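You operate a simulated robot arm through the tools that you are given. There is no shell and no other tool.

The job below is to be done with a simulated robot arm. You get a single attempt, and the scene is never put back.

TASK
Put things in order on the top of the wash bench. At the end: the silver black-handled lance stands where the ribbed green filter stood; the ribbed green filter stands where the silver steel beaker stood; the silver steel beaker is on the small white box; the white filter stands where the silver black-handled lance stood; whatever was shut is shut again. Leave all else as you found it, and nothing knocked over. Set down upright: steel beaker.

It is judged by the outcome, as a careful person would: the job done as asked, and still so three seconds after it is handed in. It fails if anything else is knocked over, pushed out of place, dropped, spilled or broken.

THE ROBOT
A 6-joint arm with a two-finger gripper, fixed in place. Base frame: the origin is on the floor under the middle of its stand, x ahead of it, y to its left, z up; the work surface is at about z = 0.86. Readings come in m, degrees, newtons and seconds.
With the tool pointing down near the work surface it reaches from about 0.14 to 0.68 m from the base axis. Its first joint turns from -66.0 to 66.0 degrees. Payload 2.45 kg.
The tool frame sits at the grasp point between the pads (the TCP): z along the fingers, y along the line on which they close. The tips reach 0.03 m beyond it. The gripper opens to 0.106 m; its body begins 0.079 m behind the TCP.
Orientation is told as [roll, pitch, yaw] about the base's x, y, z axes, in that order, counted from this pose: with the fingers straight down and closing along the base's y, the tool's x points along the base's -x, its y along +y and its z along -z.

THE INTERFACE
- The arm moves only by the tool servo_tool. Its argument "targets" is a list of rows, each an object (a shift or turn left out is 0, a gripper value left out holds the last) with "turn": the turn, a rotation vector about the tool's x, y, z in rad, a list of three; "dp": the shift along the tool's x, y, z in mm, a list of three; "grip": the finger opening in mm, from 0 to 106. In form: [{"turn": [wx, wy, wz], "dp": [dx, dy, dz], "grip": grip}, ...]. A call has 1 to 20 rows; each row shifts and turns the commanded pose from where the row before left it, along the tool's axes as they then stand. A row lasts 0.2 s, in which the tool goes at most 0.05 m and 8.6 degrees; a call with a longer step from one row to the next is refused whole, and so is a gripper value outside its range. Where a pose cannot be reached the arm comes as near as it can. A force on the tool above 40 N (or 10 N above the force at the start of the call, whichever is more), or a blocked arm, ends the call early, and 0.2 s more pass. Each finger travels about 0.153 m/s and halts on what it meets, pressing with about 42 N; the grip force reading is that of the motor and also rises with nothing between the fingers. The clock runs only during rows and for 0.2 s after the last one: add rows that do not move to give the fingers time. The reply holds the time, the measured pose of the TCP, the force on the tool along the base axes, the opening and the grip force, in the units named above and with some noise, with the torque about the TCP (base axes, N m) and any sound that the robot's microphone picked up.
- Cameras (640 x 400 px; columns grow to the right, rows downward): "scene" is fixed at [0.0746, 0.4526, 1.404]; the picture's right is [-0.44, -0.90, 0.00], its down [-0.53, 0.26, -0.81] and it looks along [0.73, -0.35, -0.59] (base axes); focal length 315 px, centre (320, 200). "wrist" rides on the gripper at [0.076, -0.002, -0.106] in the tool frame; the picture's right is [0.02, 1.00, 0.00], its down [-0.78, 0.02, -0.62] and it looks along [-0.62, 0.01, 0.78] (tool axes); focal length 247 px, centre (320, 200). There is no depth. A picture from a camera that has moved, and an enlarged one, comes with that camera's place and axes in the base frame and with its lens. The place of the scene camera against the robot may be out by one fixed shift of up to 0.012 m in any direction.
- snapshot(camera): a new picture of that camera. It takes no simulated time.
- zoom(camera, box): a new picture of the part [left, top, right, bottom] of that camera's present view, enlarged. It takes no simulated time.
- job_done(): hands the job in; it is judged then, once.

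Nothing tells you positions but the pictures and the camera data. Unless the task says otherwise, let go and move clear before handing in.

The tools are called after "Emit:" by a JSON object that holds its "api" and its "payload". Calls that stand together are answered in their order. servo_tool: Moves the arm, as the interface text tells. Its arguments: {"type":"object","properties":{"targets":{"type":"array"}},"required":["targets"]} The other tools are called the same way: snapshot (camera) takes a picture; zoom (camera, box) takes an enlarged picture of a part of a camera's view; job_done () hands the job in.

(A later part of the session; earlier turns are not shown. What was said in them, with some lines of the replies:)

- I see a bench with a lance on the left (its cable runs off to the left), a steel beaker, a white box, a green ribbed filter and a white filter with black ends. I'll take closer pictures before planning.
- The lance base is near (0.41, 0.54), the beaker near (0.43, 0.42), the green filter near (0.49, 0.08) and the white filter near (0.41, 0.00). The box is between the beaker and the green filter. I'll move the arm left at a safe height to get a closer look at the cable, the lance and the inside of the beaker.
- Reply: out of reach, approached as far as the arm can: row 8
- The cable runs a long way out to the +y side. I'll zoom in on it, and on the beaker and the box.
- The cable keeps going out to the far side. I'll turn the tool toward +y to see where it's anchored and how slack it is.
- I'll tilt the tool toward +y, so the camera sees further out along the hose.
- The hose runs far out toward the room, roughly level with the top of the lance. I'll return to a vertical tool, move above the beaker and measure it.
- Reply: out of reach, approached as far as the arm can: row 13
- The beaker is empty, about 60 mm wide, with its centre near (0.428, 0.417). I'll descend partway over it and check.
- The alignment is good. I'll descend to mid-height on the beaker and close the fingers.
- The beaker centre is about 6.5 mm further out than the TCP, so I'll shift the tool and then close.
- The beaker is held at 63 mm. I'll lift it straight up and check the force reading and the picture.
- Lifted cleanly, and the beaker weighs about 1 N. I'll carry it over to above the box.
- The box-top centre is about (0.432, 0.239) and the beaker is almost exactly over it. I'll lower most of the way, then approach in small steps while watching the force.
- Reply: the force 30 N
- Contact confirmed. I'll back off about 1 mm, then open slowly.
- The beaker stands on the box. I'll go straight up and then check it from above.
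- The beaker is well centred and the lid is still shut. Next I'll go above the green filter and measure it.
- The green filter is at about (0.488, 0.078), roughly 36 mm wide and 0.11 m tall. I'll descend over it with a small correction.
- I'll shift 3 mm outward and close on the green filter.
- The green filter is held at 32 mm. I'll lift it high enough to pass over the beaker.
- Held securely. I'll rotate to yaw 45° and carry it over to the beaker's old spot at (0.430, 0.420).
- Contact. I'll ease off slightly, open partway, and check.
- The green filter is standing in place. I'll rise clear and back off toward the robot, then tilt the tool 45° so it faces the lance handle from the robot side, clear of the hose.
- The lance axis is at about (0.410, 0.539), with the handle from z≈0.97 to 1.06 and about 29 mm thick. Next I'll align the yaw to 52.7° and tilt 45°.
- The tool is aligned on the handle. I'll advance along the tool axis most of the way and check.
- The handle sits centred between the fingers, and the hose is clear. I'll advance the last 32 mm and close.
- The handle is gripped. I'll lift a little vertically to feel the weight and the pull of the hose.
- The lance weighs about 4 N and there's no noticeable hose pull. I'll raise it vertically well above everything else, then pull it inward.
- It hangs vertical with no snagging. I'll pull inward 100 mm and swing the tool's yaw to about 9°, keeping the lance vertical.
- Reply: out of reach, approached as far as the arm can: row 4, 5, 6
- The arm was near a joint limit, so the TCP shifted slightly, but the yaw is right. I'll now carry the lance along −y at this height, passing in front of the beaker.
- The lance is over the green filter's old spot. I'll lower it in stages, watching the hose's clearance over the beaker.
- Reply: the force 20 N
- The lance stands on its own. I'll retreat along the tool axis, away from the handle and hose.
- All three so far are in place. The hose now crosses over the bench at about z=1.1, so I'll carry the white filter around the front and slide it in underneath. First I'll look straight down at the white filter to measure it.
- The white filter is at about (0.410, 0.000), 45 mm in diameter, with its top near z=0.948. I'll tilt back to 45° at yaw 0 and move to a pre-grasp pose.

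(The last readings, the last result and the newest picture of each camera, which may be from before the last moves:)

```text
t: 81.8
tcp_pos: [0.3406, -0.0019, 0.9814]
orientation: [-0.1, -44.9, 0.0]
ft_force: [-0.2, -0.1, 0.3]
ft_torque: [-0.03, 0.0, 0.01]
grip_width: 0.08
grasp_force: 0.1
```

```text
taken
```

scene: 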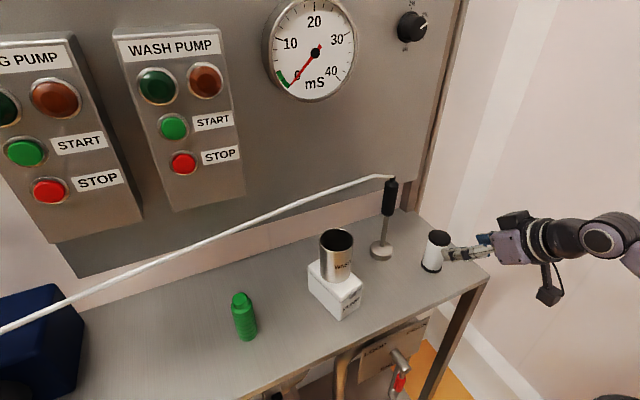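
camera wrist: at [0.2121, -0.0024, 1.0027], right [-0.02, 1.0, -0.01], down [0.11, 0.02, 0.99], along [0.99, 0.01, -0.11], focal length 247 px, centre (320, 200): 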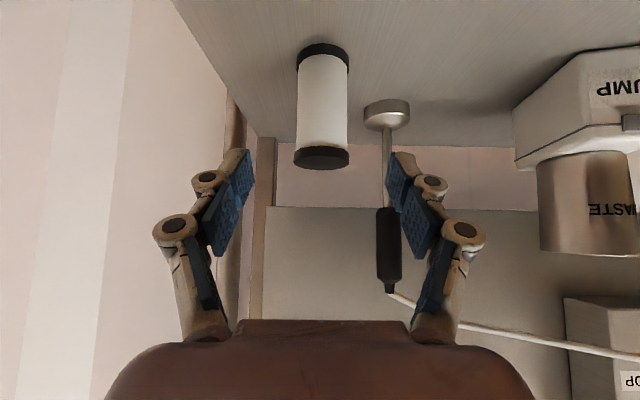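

The filter is centred. I'll advance to the grasp point.

Emit:
{"api": "servo_tool", "payload": {"targets": [{"dp": [0, 0.7, 18]}, {"dp": [0, 0.7, 20]}, {"dp": [0, 0, 20]}, {"dp": [0, 0, 20]}, {"dp": [0, 0, 12]}, {"dp": [0, 0, 8]}, {"dp": [0, 0, 0]}]}}

Emit:
{"api": "snapshot", "payload": {"camera": "wrist"}}

Emit:
{"api": "zoom", "payload": {"camera": "scene", "box": [350, 180, 550, 320]}}

```text
t: 83.4
tcp_pos: [0.4097, 0.0001, 0.9131]
orientation: [0.0, -45.0, 0.1]
ft_force: [1.0, -0.4, -0.2]
ft_torque: [0.01, -0.03, -0.01]
grip_width: 0.0801
grasp_force: 0.0
```

```text
taken
camera wrist: at [0.2809, -0.0011, 0.934], right [-0.02, 1.0, -0.01], down [0.11, 0.02, 0.99], along [0.99, 0.01, -0.11], focal length 247 px, centre (320, 200)
```

wrist: 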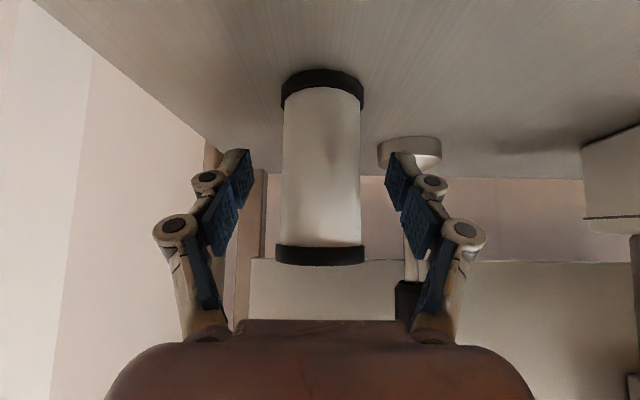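

```text
2.86 times, centred on (450, 250) of scene
camera zoom: at [0.0746, 0.4526, 1.404], right [-0.44, -0.9, 0.0], down [-0.53, 0.26, -0.81], along [0.73, -0.35, -0.59], focal length 901 px, centre (-51, 57)
```

zoom: 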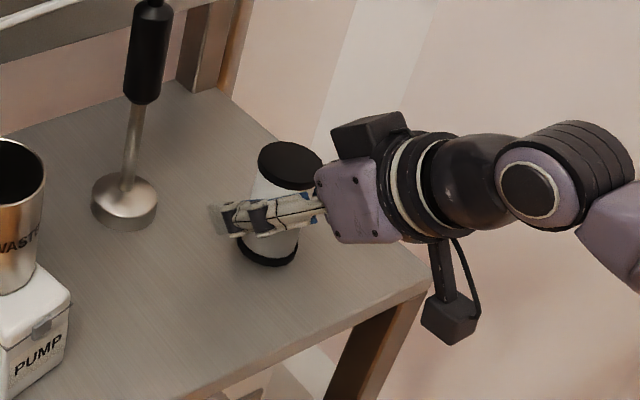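

Emit:
{"api": "servo_tool", "payload": {"targets": [{"grip": 62}, {"grip": 52}, {"grip": 46}, {"grip": 38}, {"grip": 34}, {"dp": [0, 0, 0]}]}}

Emit:
{"api": "snapshot", "payload": {"camera": "wrist"}}

```text
t: 84.8
tcp_pos: [0.4098, -0.0008, 0.9127]
orientation: [-0.1, -45.0, 0.0]
ft_force: [-1.5, 0.3, 4.1]
ft_torque: [-0.01, 0.08, 0.01]
grip_width: 0.0437
grasp_force: 42.3
```

```text
taken
camera wrist: at [0.2809, -0.001, 0.9342], right [-0.02, 1.0, -0.01], down [0.11, 0.02, 0.99], along [0.99, 0.01, -0.11], focal length 247 px, centre (320, 200)
```

wrist: 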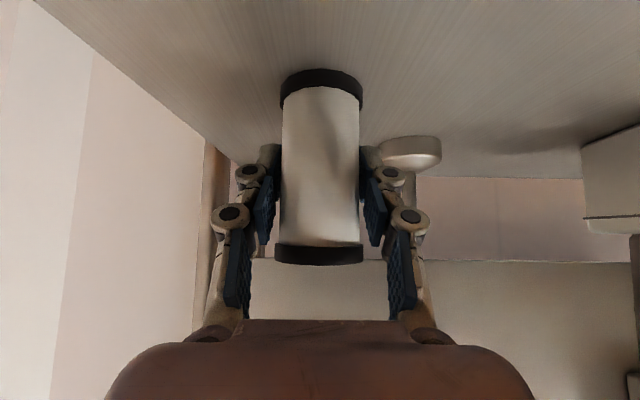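

Emit:
{"api": "servo_tool", "payload": {"targets": [{"dp": [-3.5, 0, -3.5]}, {"dp": [-7, 0, -7]}, {"dp": [-10, 0, -10]}, {"dp": [-14, 0, -14]}, {"dp": [-14, 0, -14]}, {"dp": [-14, 0, -14]}, {"dp": [0, 0, 0]}]}}

Emit:
{"api": "snapshot", "payload": {"camera": "wrist"}}

Emit:
{"api": "snapshot", "payload": {"camera": "scene"}}

```text
t: 86.4
tcp_pos: [0.4098, 0.0009, 1.0007]
orientation: [0.0, -45.0, 0.1]
ft_force: [-0.2, -0.5, -0.3]
ft_torque: [0.02, -0.02, -0.02]
grip_width: 0.0433
grasp_force: 41.9
```

```text
taken
camera wrist: at [0.2807, -0.0002, 1.0232], right [-0.02, 1.0, -0.01], down [0.11, 0.02, 0.99], along [0.99, 0.01, -0.11], focal length 247 px, centre (320, 200)
```

wrist: 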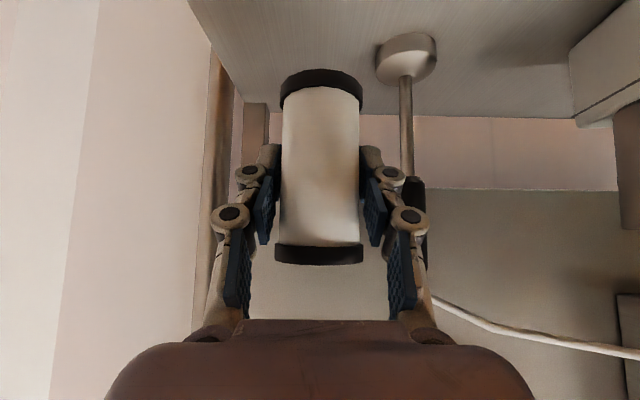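

```text
taken
```

scene: 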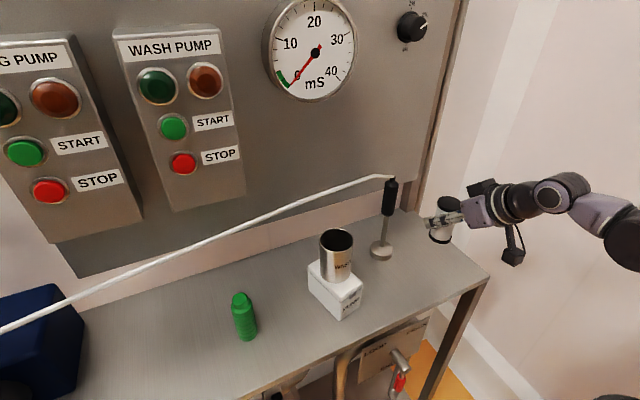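

The filter is light and secure. I'll pull it inward, yaw to 20°, and carry it along +y in front of the box and beaker.

Emit:
{"api": "servo_tool", "payload": {"targets": [{"dp": [10, 0, -10]}, {"dp": [14, 0, -14]}, {"dp": [14, 0, -14]}, {"dp": [8, 0, -8]}, {"turn": [-0.0617, 0, -0.0617]}, {"turn": [-0.0617, 0, -0.0617]}, {"turn": [-0.0617, 0, -0.0617]}, {"turn": [-0.0617, 0, -0.0617]}, {"dp": [0, 0, 0]}]}}

Emit:
{"api": "snapshot", "payload": {"camera": "scene"}}

```text
t: 88.4
tcp_pos: [0.3443, -0.0005, 1.0007]
orientation: [-0.1, -45.0, 20.2]
ft_force: [-0.3, 0.0, -1.2]
ft_torque: [0.04, 0.01, 0.0]
grip_width: 0.0436
grasp_force: 41.7
```

```text
taken
```

scene: 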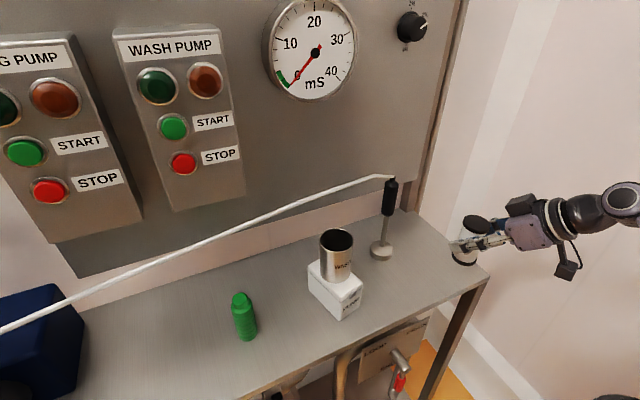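

Emit:
{"api": "servo_tool", "payload": {"targets": [{"dp": [-3, 12, 3]}, {"dp": [-5.6, 24, 5.6]}, {"dp": [-5.6, 24, 5.6]}, {"dp": [-5.6, 24, 5.6]}, {"dp": [-5.6, 24, 5.6]}, {"dp": [-5.6, 24, 5.6]}, {"dp": [-5.6, 24, 5.6]}, {"dp": [0, 0, 0]}]}}

Emit:
{"api": "snapshot", "payload": {"camera": "scene"}}

Emit:
{"api": "snapshot", "payload": {"camera": "wrist"}}

```text
t: 90.2
tcp_pos: [0.3404, 0.165, 1.0026]
orientation: [0.0, -45.0, 20.1]
ft_force: [0.0, -0.1, -0.6]
ft_torque: [0.02, -0.03, -0.02]
grip_width: 0.0433
grasp_force: 42.0
```

```text
taken
```

scene: 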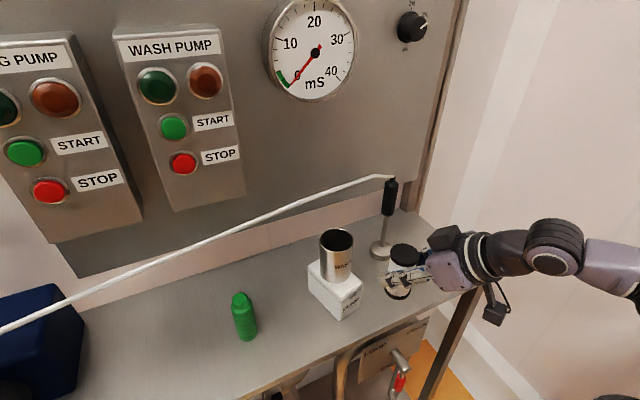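

```text
taken
camera wrist: at [0.2188, 0.1198, 1.0234], right [-0.36, 0.93, -0.01], down [0.1, 0.05, 0.99], along [0.93, 0.35, -0.11], focal length 247 px, centre (320, 200)
```

wrist: 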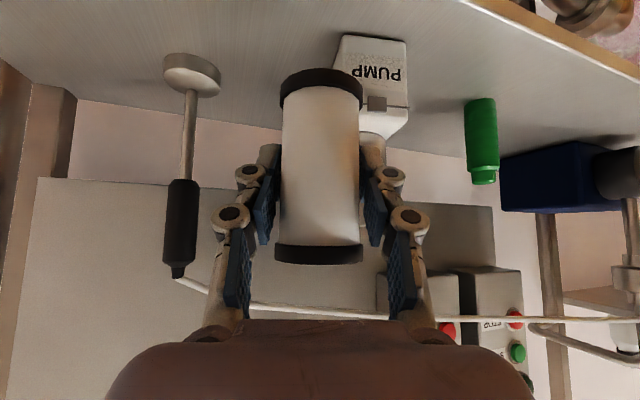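

Emit:
{"api": "servo_tool", "payload": {"targets": [{"dp": [-3, 22.6, 3]}, {"dp": [-4.5, 22.6, 4.5]}, {"dp": [-5, 22.6, 5]}, {"dp": [-5.3, 22.6, 5.3]}, {"dp": [-5.5, 22.6, 5.5]}, {"dp": [-5.5, 22.6, 5.5]}, {"dp": [-5.5, 22.6, 5.5]}, {"dp": [0, 0, 0]}]}}

Emit:
{"api": "snapshot", "payload": {"camera": "scene"}}

Emit:
{"api": "snapshot", "payload": {"camera": "wrist"}}

```text
t: 92.0
tcp_pos: [0.3311, 0.3299, 1.0007]
orientation: [0.0, -45.0, 20.1]
ft_force: [-0.7, 0.0, -1.2]
ft_torque: [-0.04, 0.01, 0.02]
grip_width: 0.0437
grasp_force: 41.7
```

```text
taken
```

scene: 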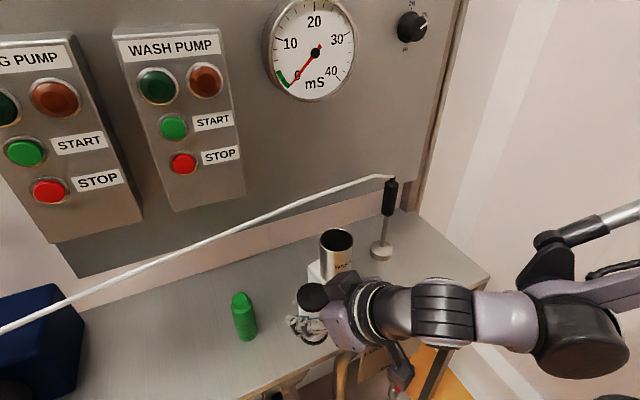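

```text
taken
camera wrist: at [0.2105, 0.2849, 1.0223], right [-0.36, 0.93, -0.02], down [0.1, 0.05, 0.99], along [0.93, 0.35, -0.11], focal length 247 px, centre (320, 200)
```

wrist: 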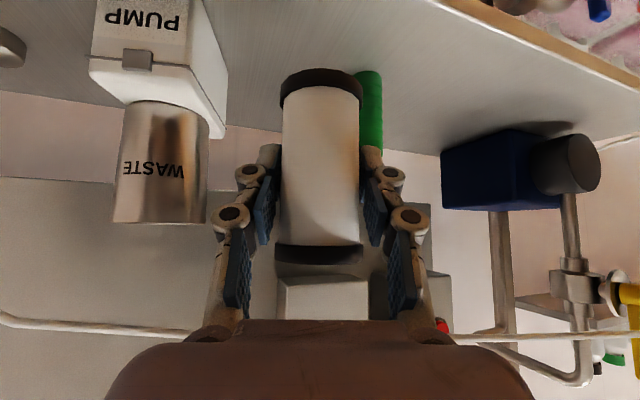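

Emit:
{"api": "servo_tool", "payload": {"targets": [{"turn": [-0.0617, 0, -0.0617]}, {"turn": [-0.0617, 0, -0.0617]}, {"turn": [-0.0617, 0, -0.0617]}, {"turn": [-0.0617, 0, -0.0617]}, {"dp": [-7, 9, 7]}, {"dp": [-11.5, 15.1, 11.5]}, {"dp": [-11.5, 15.1, 11.5]}, {"dp": [-11.5, 15.1, 11.5]}, {"dp": [-10, 13, 10]}, {"dp": [-6, 8, 6]}, {"dp": [0, 0, 0]}]}}

Emit:
{"api": "snapshot", "payload": {"camera": "scene"}}

Emit:
{"api": "snapshot", "payload": {"camera": "wrist"}}

```text
t: 94.4
tcp_pos: [0.3452, 0.4397, 1.0026]
orientation: [-0.1, -45.0, 40.0]
ft_force: [1.0, 0.9, -0.6]
ft_torque: [0.01, -0.03, 0.01]
grip_width: 0.0435
grasp_force: 41.9
```

```text
taken
```

scene: 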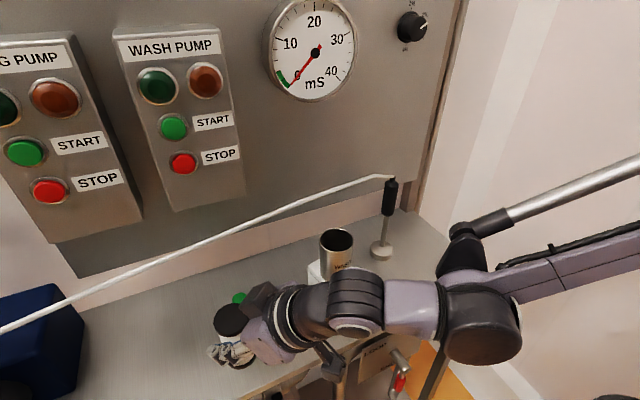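

```text
taken
camera wrist: at [0.2475, 0.3562, 1.0233], right [-0.66, 0.75, -0.02], down [0.08, 0.09, 0.99], along [0.75, 0.65, -0.11], focal length 247 px, centre (320, 200)
```

wrist: 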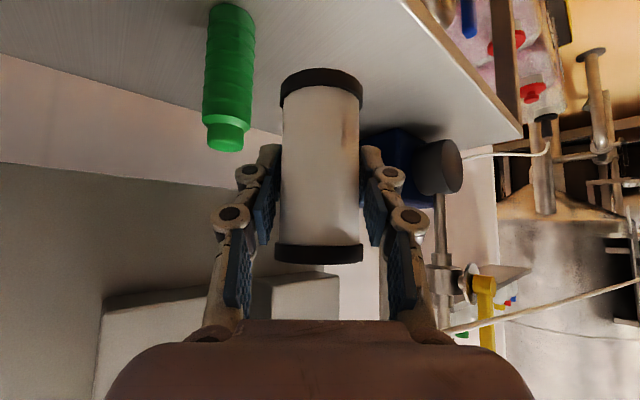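

The hose is around z≈1.125 near the target, so staying low keeps me under it. I'll lower now, then slide outward to the lance's old spot at (0.410, 0.539).

Emit:
{"api": "servo_tool", "payload": {"targets": [{"dp": [10, 0, 10]}, {"dp": [12, 0, 12]}, {"dp": [12, 0, 12]}, {"dp": [6, 0, 6]}, {"dp": [-8, 3.4, 8]}, {"dp": [-14, 6, 14]}, {"dp": [-14, 6, 14]}, {"dp": [0, 0, 0]}]}}

Emit:
{"api": "snapshot", "payload": {"camera": "scene"}}

Emit:
{"api": "snapshot", "payload": {"camera": "wrist"}}

```text
t: 96.2
tcp_pos: [0.3744, 0.484, 0.9454]
orientation: [0.0, -45.1, 40.1]
ft_force: [-0.4, 1.0, -0.8]
ft_torque: [0.01, -0.03, 0.04]
grip_width: 0.0435
grasp_force: 41.1
```

```text
taken
```

scene: 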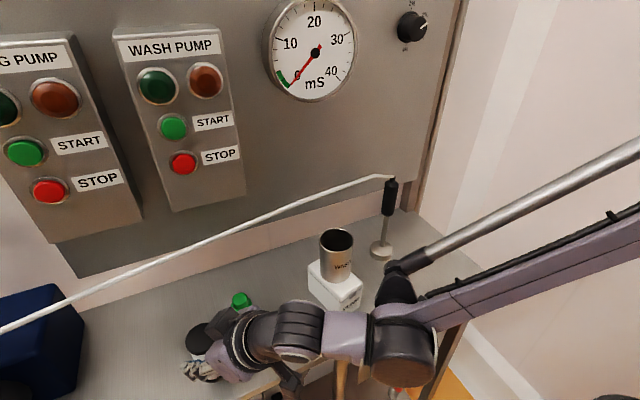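

```text
taken
camera wrist: at [0.2768, 0.4007, 0.9664], right [-0.66, 0.76, -0.02], down [0.08, 0.09, 0.99], along [0.75, 0.65, -0.11], focal length 247 px, centre (320, 200)
```

wrist: 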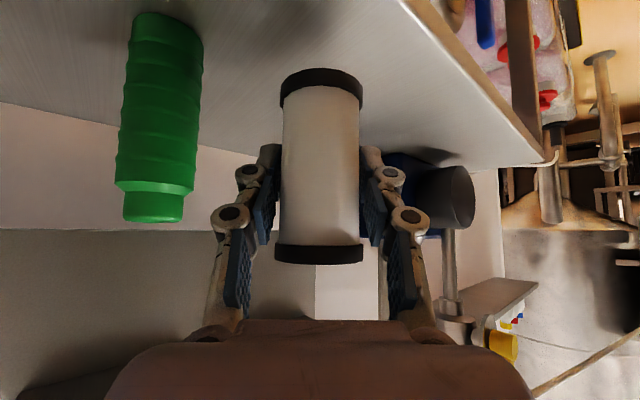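

Emit:
{"api": "servo_tool", "payload": {"targets": [{"dp": [-9, 3.9, 9]}, {"dp": [-12, 5.1, 12]}, {"dp": [-12, 5.1, 12]}, {"dp": [-8, 3.4, 8]}, {"dp": [-3.1, 1.4, 3.1]}, {"dp": [0, 0, 0]}]}}

Emit:
{"api": "snapshot", "payload": {"camera": "scene"}}

Emit:
{"api": "snapshot", "payload": {"camera": "wrist"}}

```text
t: 97.6
tcp_pos: [0.409, 0.5387, 0.9441]
orientation: [0.0, -45.0, 40.1]
ft_force: [-0.5, 0.4, -0.9]
ft_torque: [0.0, -0.01, -0.01]
grip_width: 0.0436
grasp_force: 41.9
```

```text
taken
```

scene: 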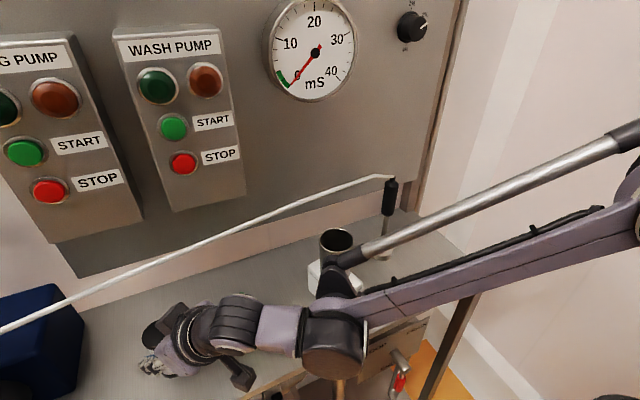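

```text
taken
camera wrist: at [0.3117, 0.4553, 0.9658], right [-0.66, 0.75, -0.02], down [0.08, 0.09, 0.99], along [0.75, 0.65, -0.11], focal length 247 px, centre (320, 200)
```

wrist: 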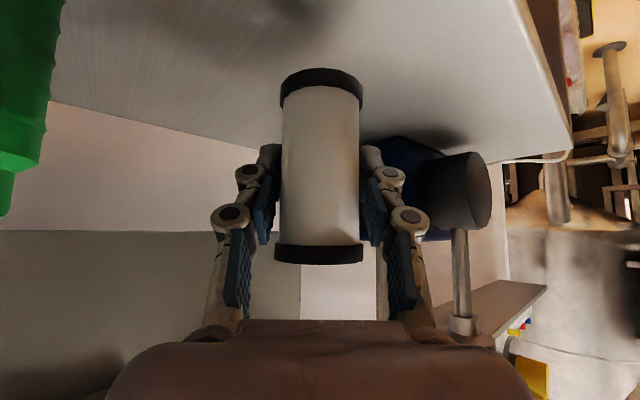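

Emit:
{"api": "servo_tool", "payload": {"targets": [{"dp": [5, 0, 5]}, {"dp": [7, 0, 7]}, {"dp": [5, 0, 5]}, {"dp": [0, 0, 0]}]}}

Emit:
{"api": "zoom", "payload": {"camera": "scene", "box": [110, 270, 290, 400]}}

```text
t: 98.6
tcp_pos: [0.4079, 0.538, 0.9207]
orientation: [-0.1, -45.0, 40.0]
ft_force: [-0.6, 0.1, -0.8]
ft_torque: [0.03, -0.02, -0.01]
grip_width: 0.0431
grasp_force: 42.1
```

```text
3.08 times, centred on (200, 335) of scene
camera zoom: at [0.0746, 0.4527, 1.404], right [-0.44, -0.9, 0.0], down [-0.53, 0.26, -0.81], along [0.73, -0.35, -0.59], focal length 970 px, centre (689, -215)
```

zoom: 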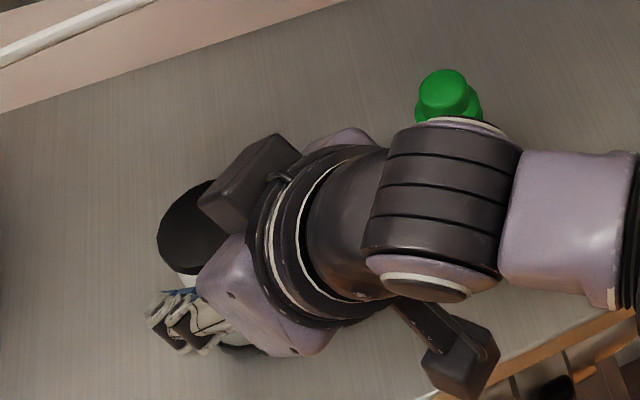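

Emit:
{"api": "servo_tool", "payload": {"targets": [{"dp": [1.5, -0.5, 1.5]}, {"dp": [1.5, 0, 1.5]}, {"dp": [0, 0, 0]}]}}

```text
t: 99.4
tcp_pos: [0.4091, 0.5381, 0.9157]
orientation: [0.1, -45.0, 40.1]
ft_force: [0.2, 0.9, -0.6]
ft_torque: [0.0, 0.01, -0.01]
grip_width: 0.0434
grasp_force: 41.7
```

Emit:
{"api": "servo_tool", "payload": {"targets": [{"dp": [0.8, 0, 0.8]}, {"dp": [0, 0, 0]}]}}

```text
t: 100.0
tcp_pos: [0.4093, 0.5389, 0.9155]
orientation: [0.0, -45.0, 40.1]
ft_force: [0.7, -0.3, -1.5]
ft_torque: [-0.01, -0.02, -0.01]
grip_width: 0.0434
grasp_force: 42.3
```

Emit:
{"api": "servo_tool", "payload": {"targets": [{"dp": [0.9, 0, 0.9]}, {"dp": [0, 0, 0]}]}}

```text
t: 100.6
tcp_pos: [0.4076, 0.5386, 0.9148]
orientation: [-0.1, -45.1, 40.1]
ft_force: [0.5, -0.6, -0.5]
ft_torque: [0.04, -0.02, -0.04]
grip_width: 0.0433
grasp_force: 42.4
```

Emit:
{"api": "servo_tool", "payload": {"targets": [{"dp": [0.8, 0, 0.8]}, {"dp": [0, 0, 0]}]}}

```text
t: 101.2
tcp_pos: [0.4097, 0.538, 0.9138]
orientation: [0.0, -45.0, 40.0]
ft_force: [-0.5, -0.7, 2.2]
ft_torque: [0.05, 0.01, -0.01]
grip_width: 0.0435
grasp_force: 42.2
```

Emit:
{"api": "servo_tool", "payload": {"targets": [{"dp": [0.3, 0, 0.3]}, {"dp": [0, 0, 0]}]}}

```text
t: 101.8
tcp_pos: [0.4092, 0.5384, 0.9137]
orientation: [0.0, -45.0, 40.1]
ft_force: [-1.3, 0.4, 7.6]
ft_torque: [0.05, -0.11, -0.02]
grip_width: 0.0437
grasp_force: 41.9
```

Contact at about 8 N. I'll open slowly and check.

Emit:
{"api": "servo_tool", "payload": {"targets": [{"grip": 47}, {"grip": 52}, {"grip": 60}, {"grip": 72}, {"grip": 80}, {"dp": [0, 0, 0]}]}}

Emit:
{"api": "snapshot", "payload": {"camera": "wrist"}}

Emit:
{"api": "snapshot", "payload": {"camera": "scene"}}

```text
t: 103.2
tcp_pos: [0.4102, 0.5376, 0.9132]
orientation: [-0.1, -44.9, 40.1]
ft_force: [-0.3, 0.7, 0.4]
ft_torque: [0.0, 0.01, -0.01]
grip_width: 0.0803
grasp_force: 0.1
```

```text
taken
camera wrist: at [0.3121, 0.4548, 0.9342], right [-0.66, 0.75, -0.02], down [0.08, 0.09, 0.99], along [0.75, 0.65, -0.11], focal length 247 px, centre (320, 200)
```

wrist: 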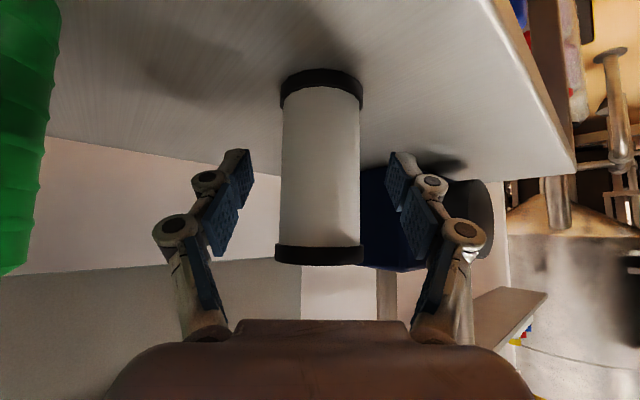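

```text
taken
```

scene: 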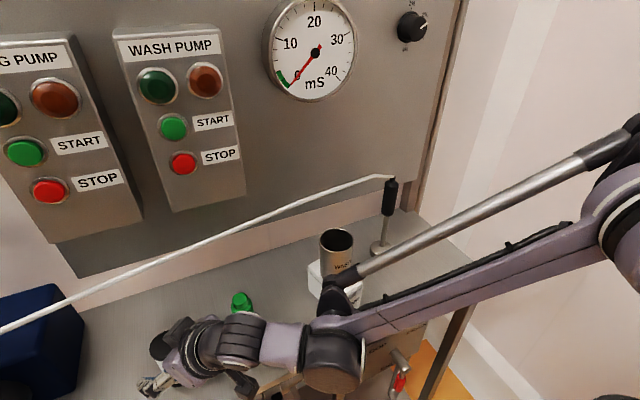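

The white filter stands at the lance's old spot. I'll retreat horizontally inward under the hose.

Emit:
{"api": "servo_tool", "payload": {"targets": [{"dp": [7, 0, -7]}, {"dp": [11, 0, -11]}, {"dp": [11, 0, -11]}, {"dp": [11, 0, -11]}, {"dp": [11, 0, -11]}, {"dp": [8, 0, -8]}, {"dp": [0, 0, 0]}]}}

Emit:
{"api": "snapshot", "payload": {"camera": "wrist"}}

Emit:
{"api": "snapshot", "payload": {"camera": "scene"}}

```text
t: 104.8
tcp_pos: [0.3451, 0.4849, 0.9119]
orientation: [-0.1, -45.0, 40.1]
ft_force: [0.0, -0.2, 0.2]
ft_torque: [0.0, 0.0, 0.03]
grip_width: 0.08
grasp_force: 0.1
```

```text
taken
camera wrist: at [0.2481, 0.4013, 0.9342], right [-0.66, 0.75, -0.02], down [0.08, 0.09, 0.99], along [0.75, 0.65, -0.11], focal length 247 px, centre (320, 200)
```

wrist: 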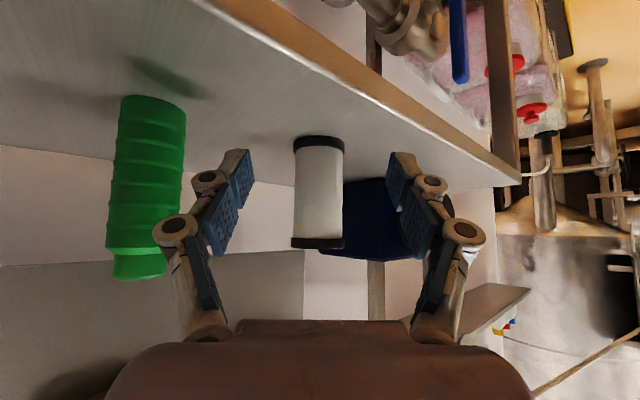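

```text
taken
```

scene: 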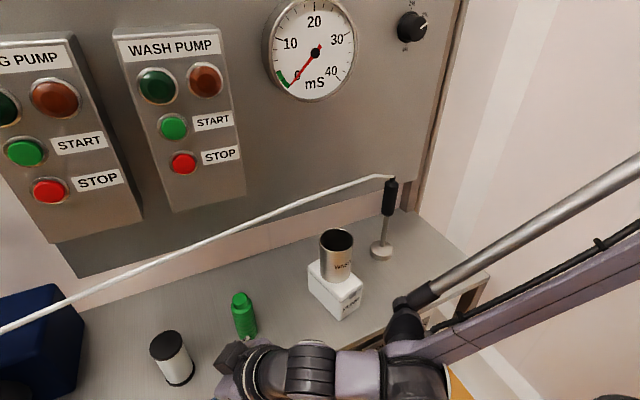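

The white filter stands well. I'll rise above the green filter's height, still below the hose, and then move back and away.

Emit:
{"api": "servo_tool", "payload": {"targets": [{"dp": [-8, 0, -8]}, {"dp": [-14, 0, -14]}, {"dp": [-14, 0, -14]}, {"dp": [-14, 0, -14]}, {"dp": [-14, 0, -14]}, {"dp": [-12, 0, -12]}, {"dp": [0, 0, 0]}]}}

Emit:
{"api": "snapshot", "payload": {"camera": "wrist"}}

```text
t: 106.4
tcp_pos: [0.3448, 0.4852, 1.0212]
orientation: [0.0, -45.1, 40.1]
ft_force: [0.5, -0.3, -0.4]
ft_torque: [0.03, 0.02, -0.02]
grip_width: 0.0802
grasp_force: 0.1
```

```text
taken
camera wrist: at [0.2476, 0.401, 1.0413], right [-0.66, 0.75, -0.02], down [0.08, 0.09, 0.99], along [0.75, 0.65, -0.11], focal length 247 px, centre (320, 200)
```

wrist: 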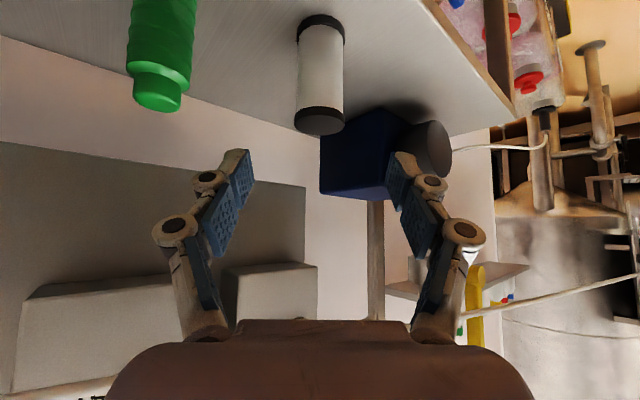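

Emit:
{"api": "servo_tool", "payload": {"targets": [{"dp": [13.1, -14.3, -13.1]}, {"dp": [13.1, -14.3, -13.1]}, {"dp": [13.1, -14.3, -13.1]}, {"dp": [13.1, -14.3, -13.1]}, {"dp": [13.1, -14.3, -13.1]}, {"dp": [13.1, -14.3, -13.1]}, {"dp": [13.1, -14.3, -13.1]}, {"dp": [-15, 0, -15]}, {"dp": [-15, 0, -15]}, {"dp": [-15, 0, -15]}, {"dp": [-15, 0, -15]}, {"dp": [-15, 0, -15]}, {"dp": [-15, 0, -15]}, {"dp": [0, 0, 0]}]}}

Emit:
{"api": "snapshot", "payload": {"camera": "scene"}}

Emit:
{"api": "snapshot", "payload": {"camera": "wrist"}}

```text
t: 109.4
tcp_pos: [0.3107, 0.3241, 1.1491]
orientation: [0.1, -45.0, 40.0]
ft_force: [0.2, -0.3, -0.4]
ft_torque: [0.0, 0.0, -0.01]
grip_width: 0.08
grasp_force: 0.1
```

```text
taken
```

scene: 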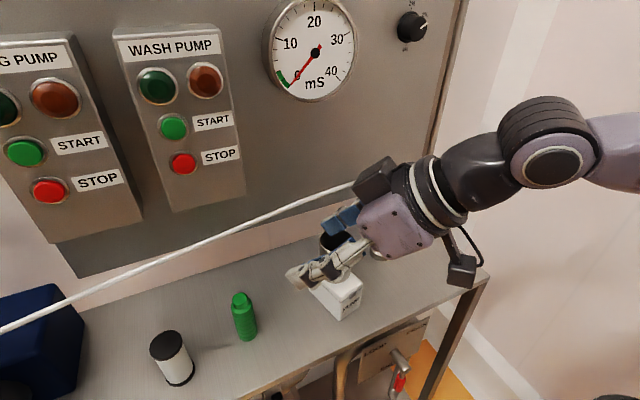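

```text
taken
camera wrist: at [0.2135, 0.2407, 1.1692], right [-0.66, 0.76, -0.02], down [0.08, 0.09, 0.99], along [0.75, 0.65, -0.11], focal length 247 px, centre (320, 200)
```

wrist: 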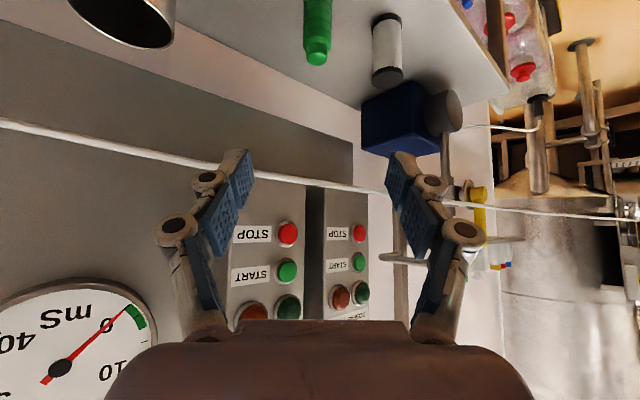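

Emit:
{"api": "servo_tool", "payload": {"targets": [{"turn": [0, 0.131, 0]}, {"turn": [0, 0.131, 0]}, {"turn": [0, 0.131, 0]}, {"turn": [0, 0.131, 0]}, {"turn": [0, 0.131, 0]}, {"turn": [0, 0.13, 0]}, {"dp": [18.5, -15.8, -12]}, {"dp": [18.5, -15.8, -12]}, {"dp": [18.5, -15.8, -12]}, {"dp": [18.5, -15.8, -12]}, {"dp": [18.5, -15.8, -12]}, {"turn": [0, 0, 0.1164]}, {"turn": [0, 0, 0.1164]}, {"turn": [0, 0, 0.1164]}, {"turn": [0, 0, 0.1164]}, {"turn": [0, 0, 0.1164]}, {"turn": [0, 0, 0.1164]}, {"dp": [0, 0, 0]}]}}

Emit:
{"api": "snapshot", "payload": {"camera": "scene"}}

Emit:
{"api": "snapshot", "payload": {"camera": "wrist"}}

```text
t: 113.2
tcp_pos: [0.2913, 0.205, 1.2074]
orientation: [0.1, 0.0, 0.1]
ft_force: [0.1, 0.3, -0.2]
ft_torque: [0.03, -0.03, 0.04]
grip_width: 0.0803
grasp_force: 0.0
```

```text
taken
```

scene: 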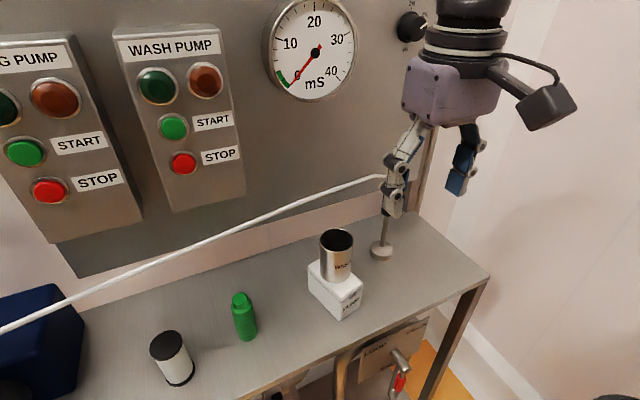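

```text
taken
camera wrist: at [0.2146, 0.2037, 1.3139], right [-0.02, 1.0, 0.0], down [0.78, 0.02, 0.62], along [0.62, 0.01, -0.78], focal length 247 px, centre (320, 200)
```

wrist: 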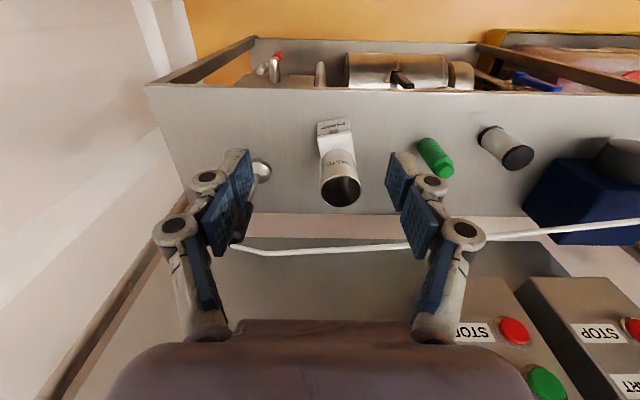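

Everything is placed. I'll zoom with the same crops as at the start to compare positions.

Emit:
{"api": "zoom", "payload": {"camera": "scene", "box": [80, 260, 280, 400]}}

Emit:
{"api": "zoom", "payload": {"camera": "scene", "box": [280, 190, 500, 340]}}

```text
2.86 times, centred on (180, 330) of scene
camera zoom: at [0.0746, 0.4526, 1.404], right [-0.44, -0.9, 0.0], down [-0.53, 0.26, -0.81], along [0.73, -0.35, -0.59], focal length 901 px, centre (720, -171)
```

zoom: 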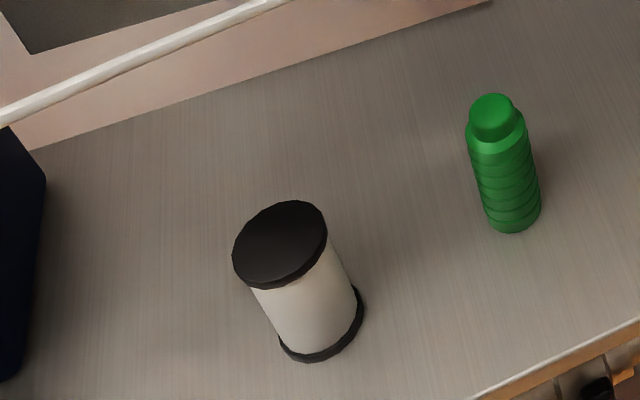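

```text
2.67 times, centred on (390, 265) of scene
camera zoom: at [0.0746, 0.4526, 1.404], right [-0.44, -0.9, 0.0], down [-0.53, 0.26, -0.81], along [0.73, -0.35, -0.59], focal length 841 px, centre (133, 27)
```

zoom: 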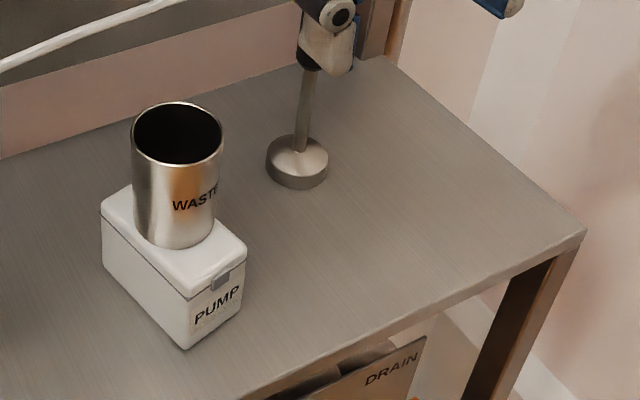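

All four items stand where they should: the lance on the green filter's old spot, the green filter on the beaker's, and the white filter on the lance's. The beaker is upright on the closed box, which hasn't moved. The arm is clear, so I'm handing in.

Emit:
{"api": "job_done", "payload": {}}

```text
The job is handed in.
```

The bench is arranged as you asked, and I've handed the job in. The final pictures show every item standing within a few millimetres of its target, with nothing knocked over.

- **Steel beaker:** upright and centred on the small white box. It was empty, so nothing could spill.
- **Green filter:** standing where the beaker stood.
- **Lance:** standing where the green filter stood. Its hose now runs across above the bench, about 9 cm over the rim of the beaker.
- **White filter:** standing where the lance stood.
- **White box:** it has not moved, and its lid stayed shut throughout. I opened nothing else.

The gripper is open and the arm is clear of everything on the bench.
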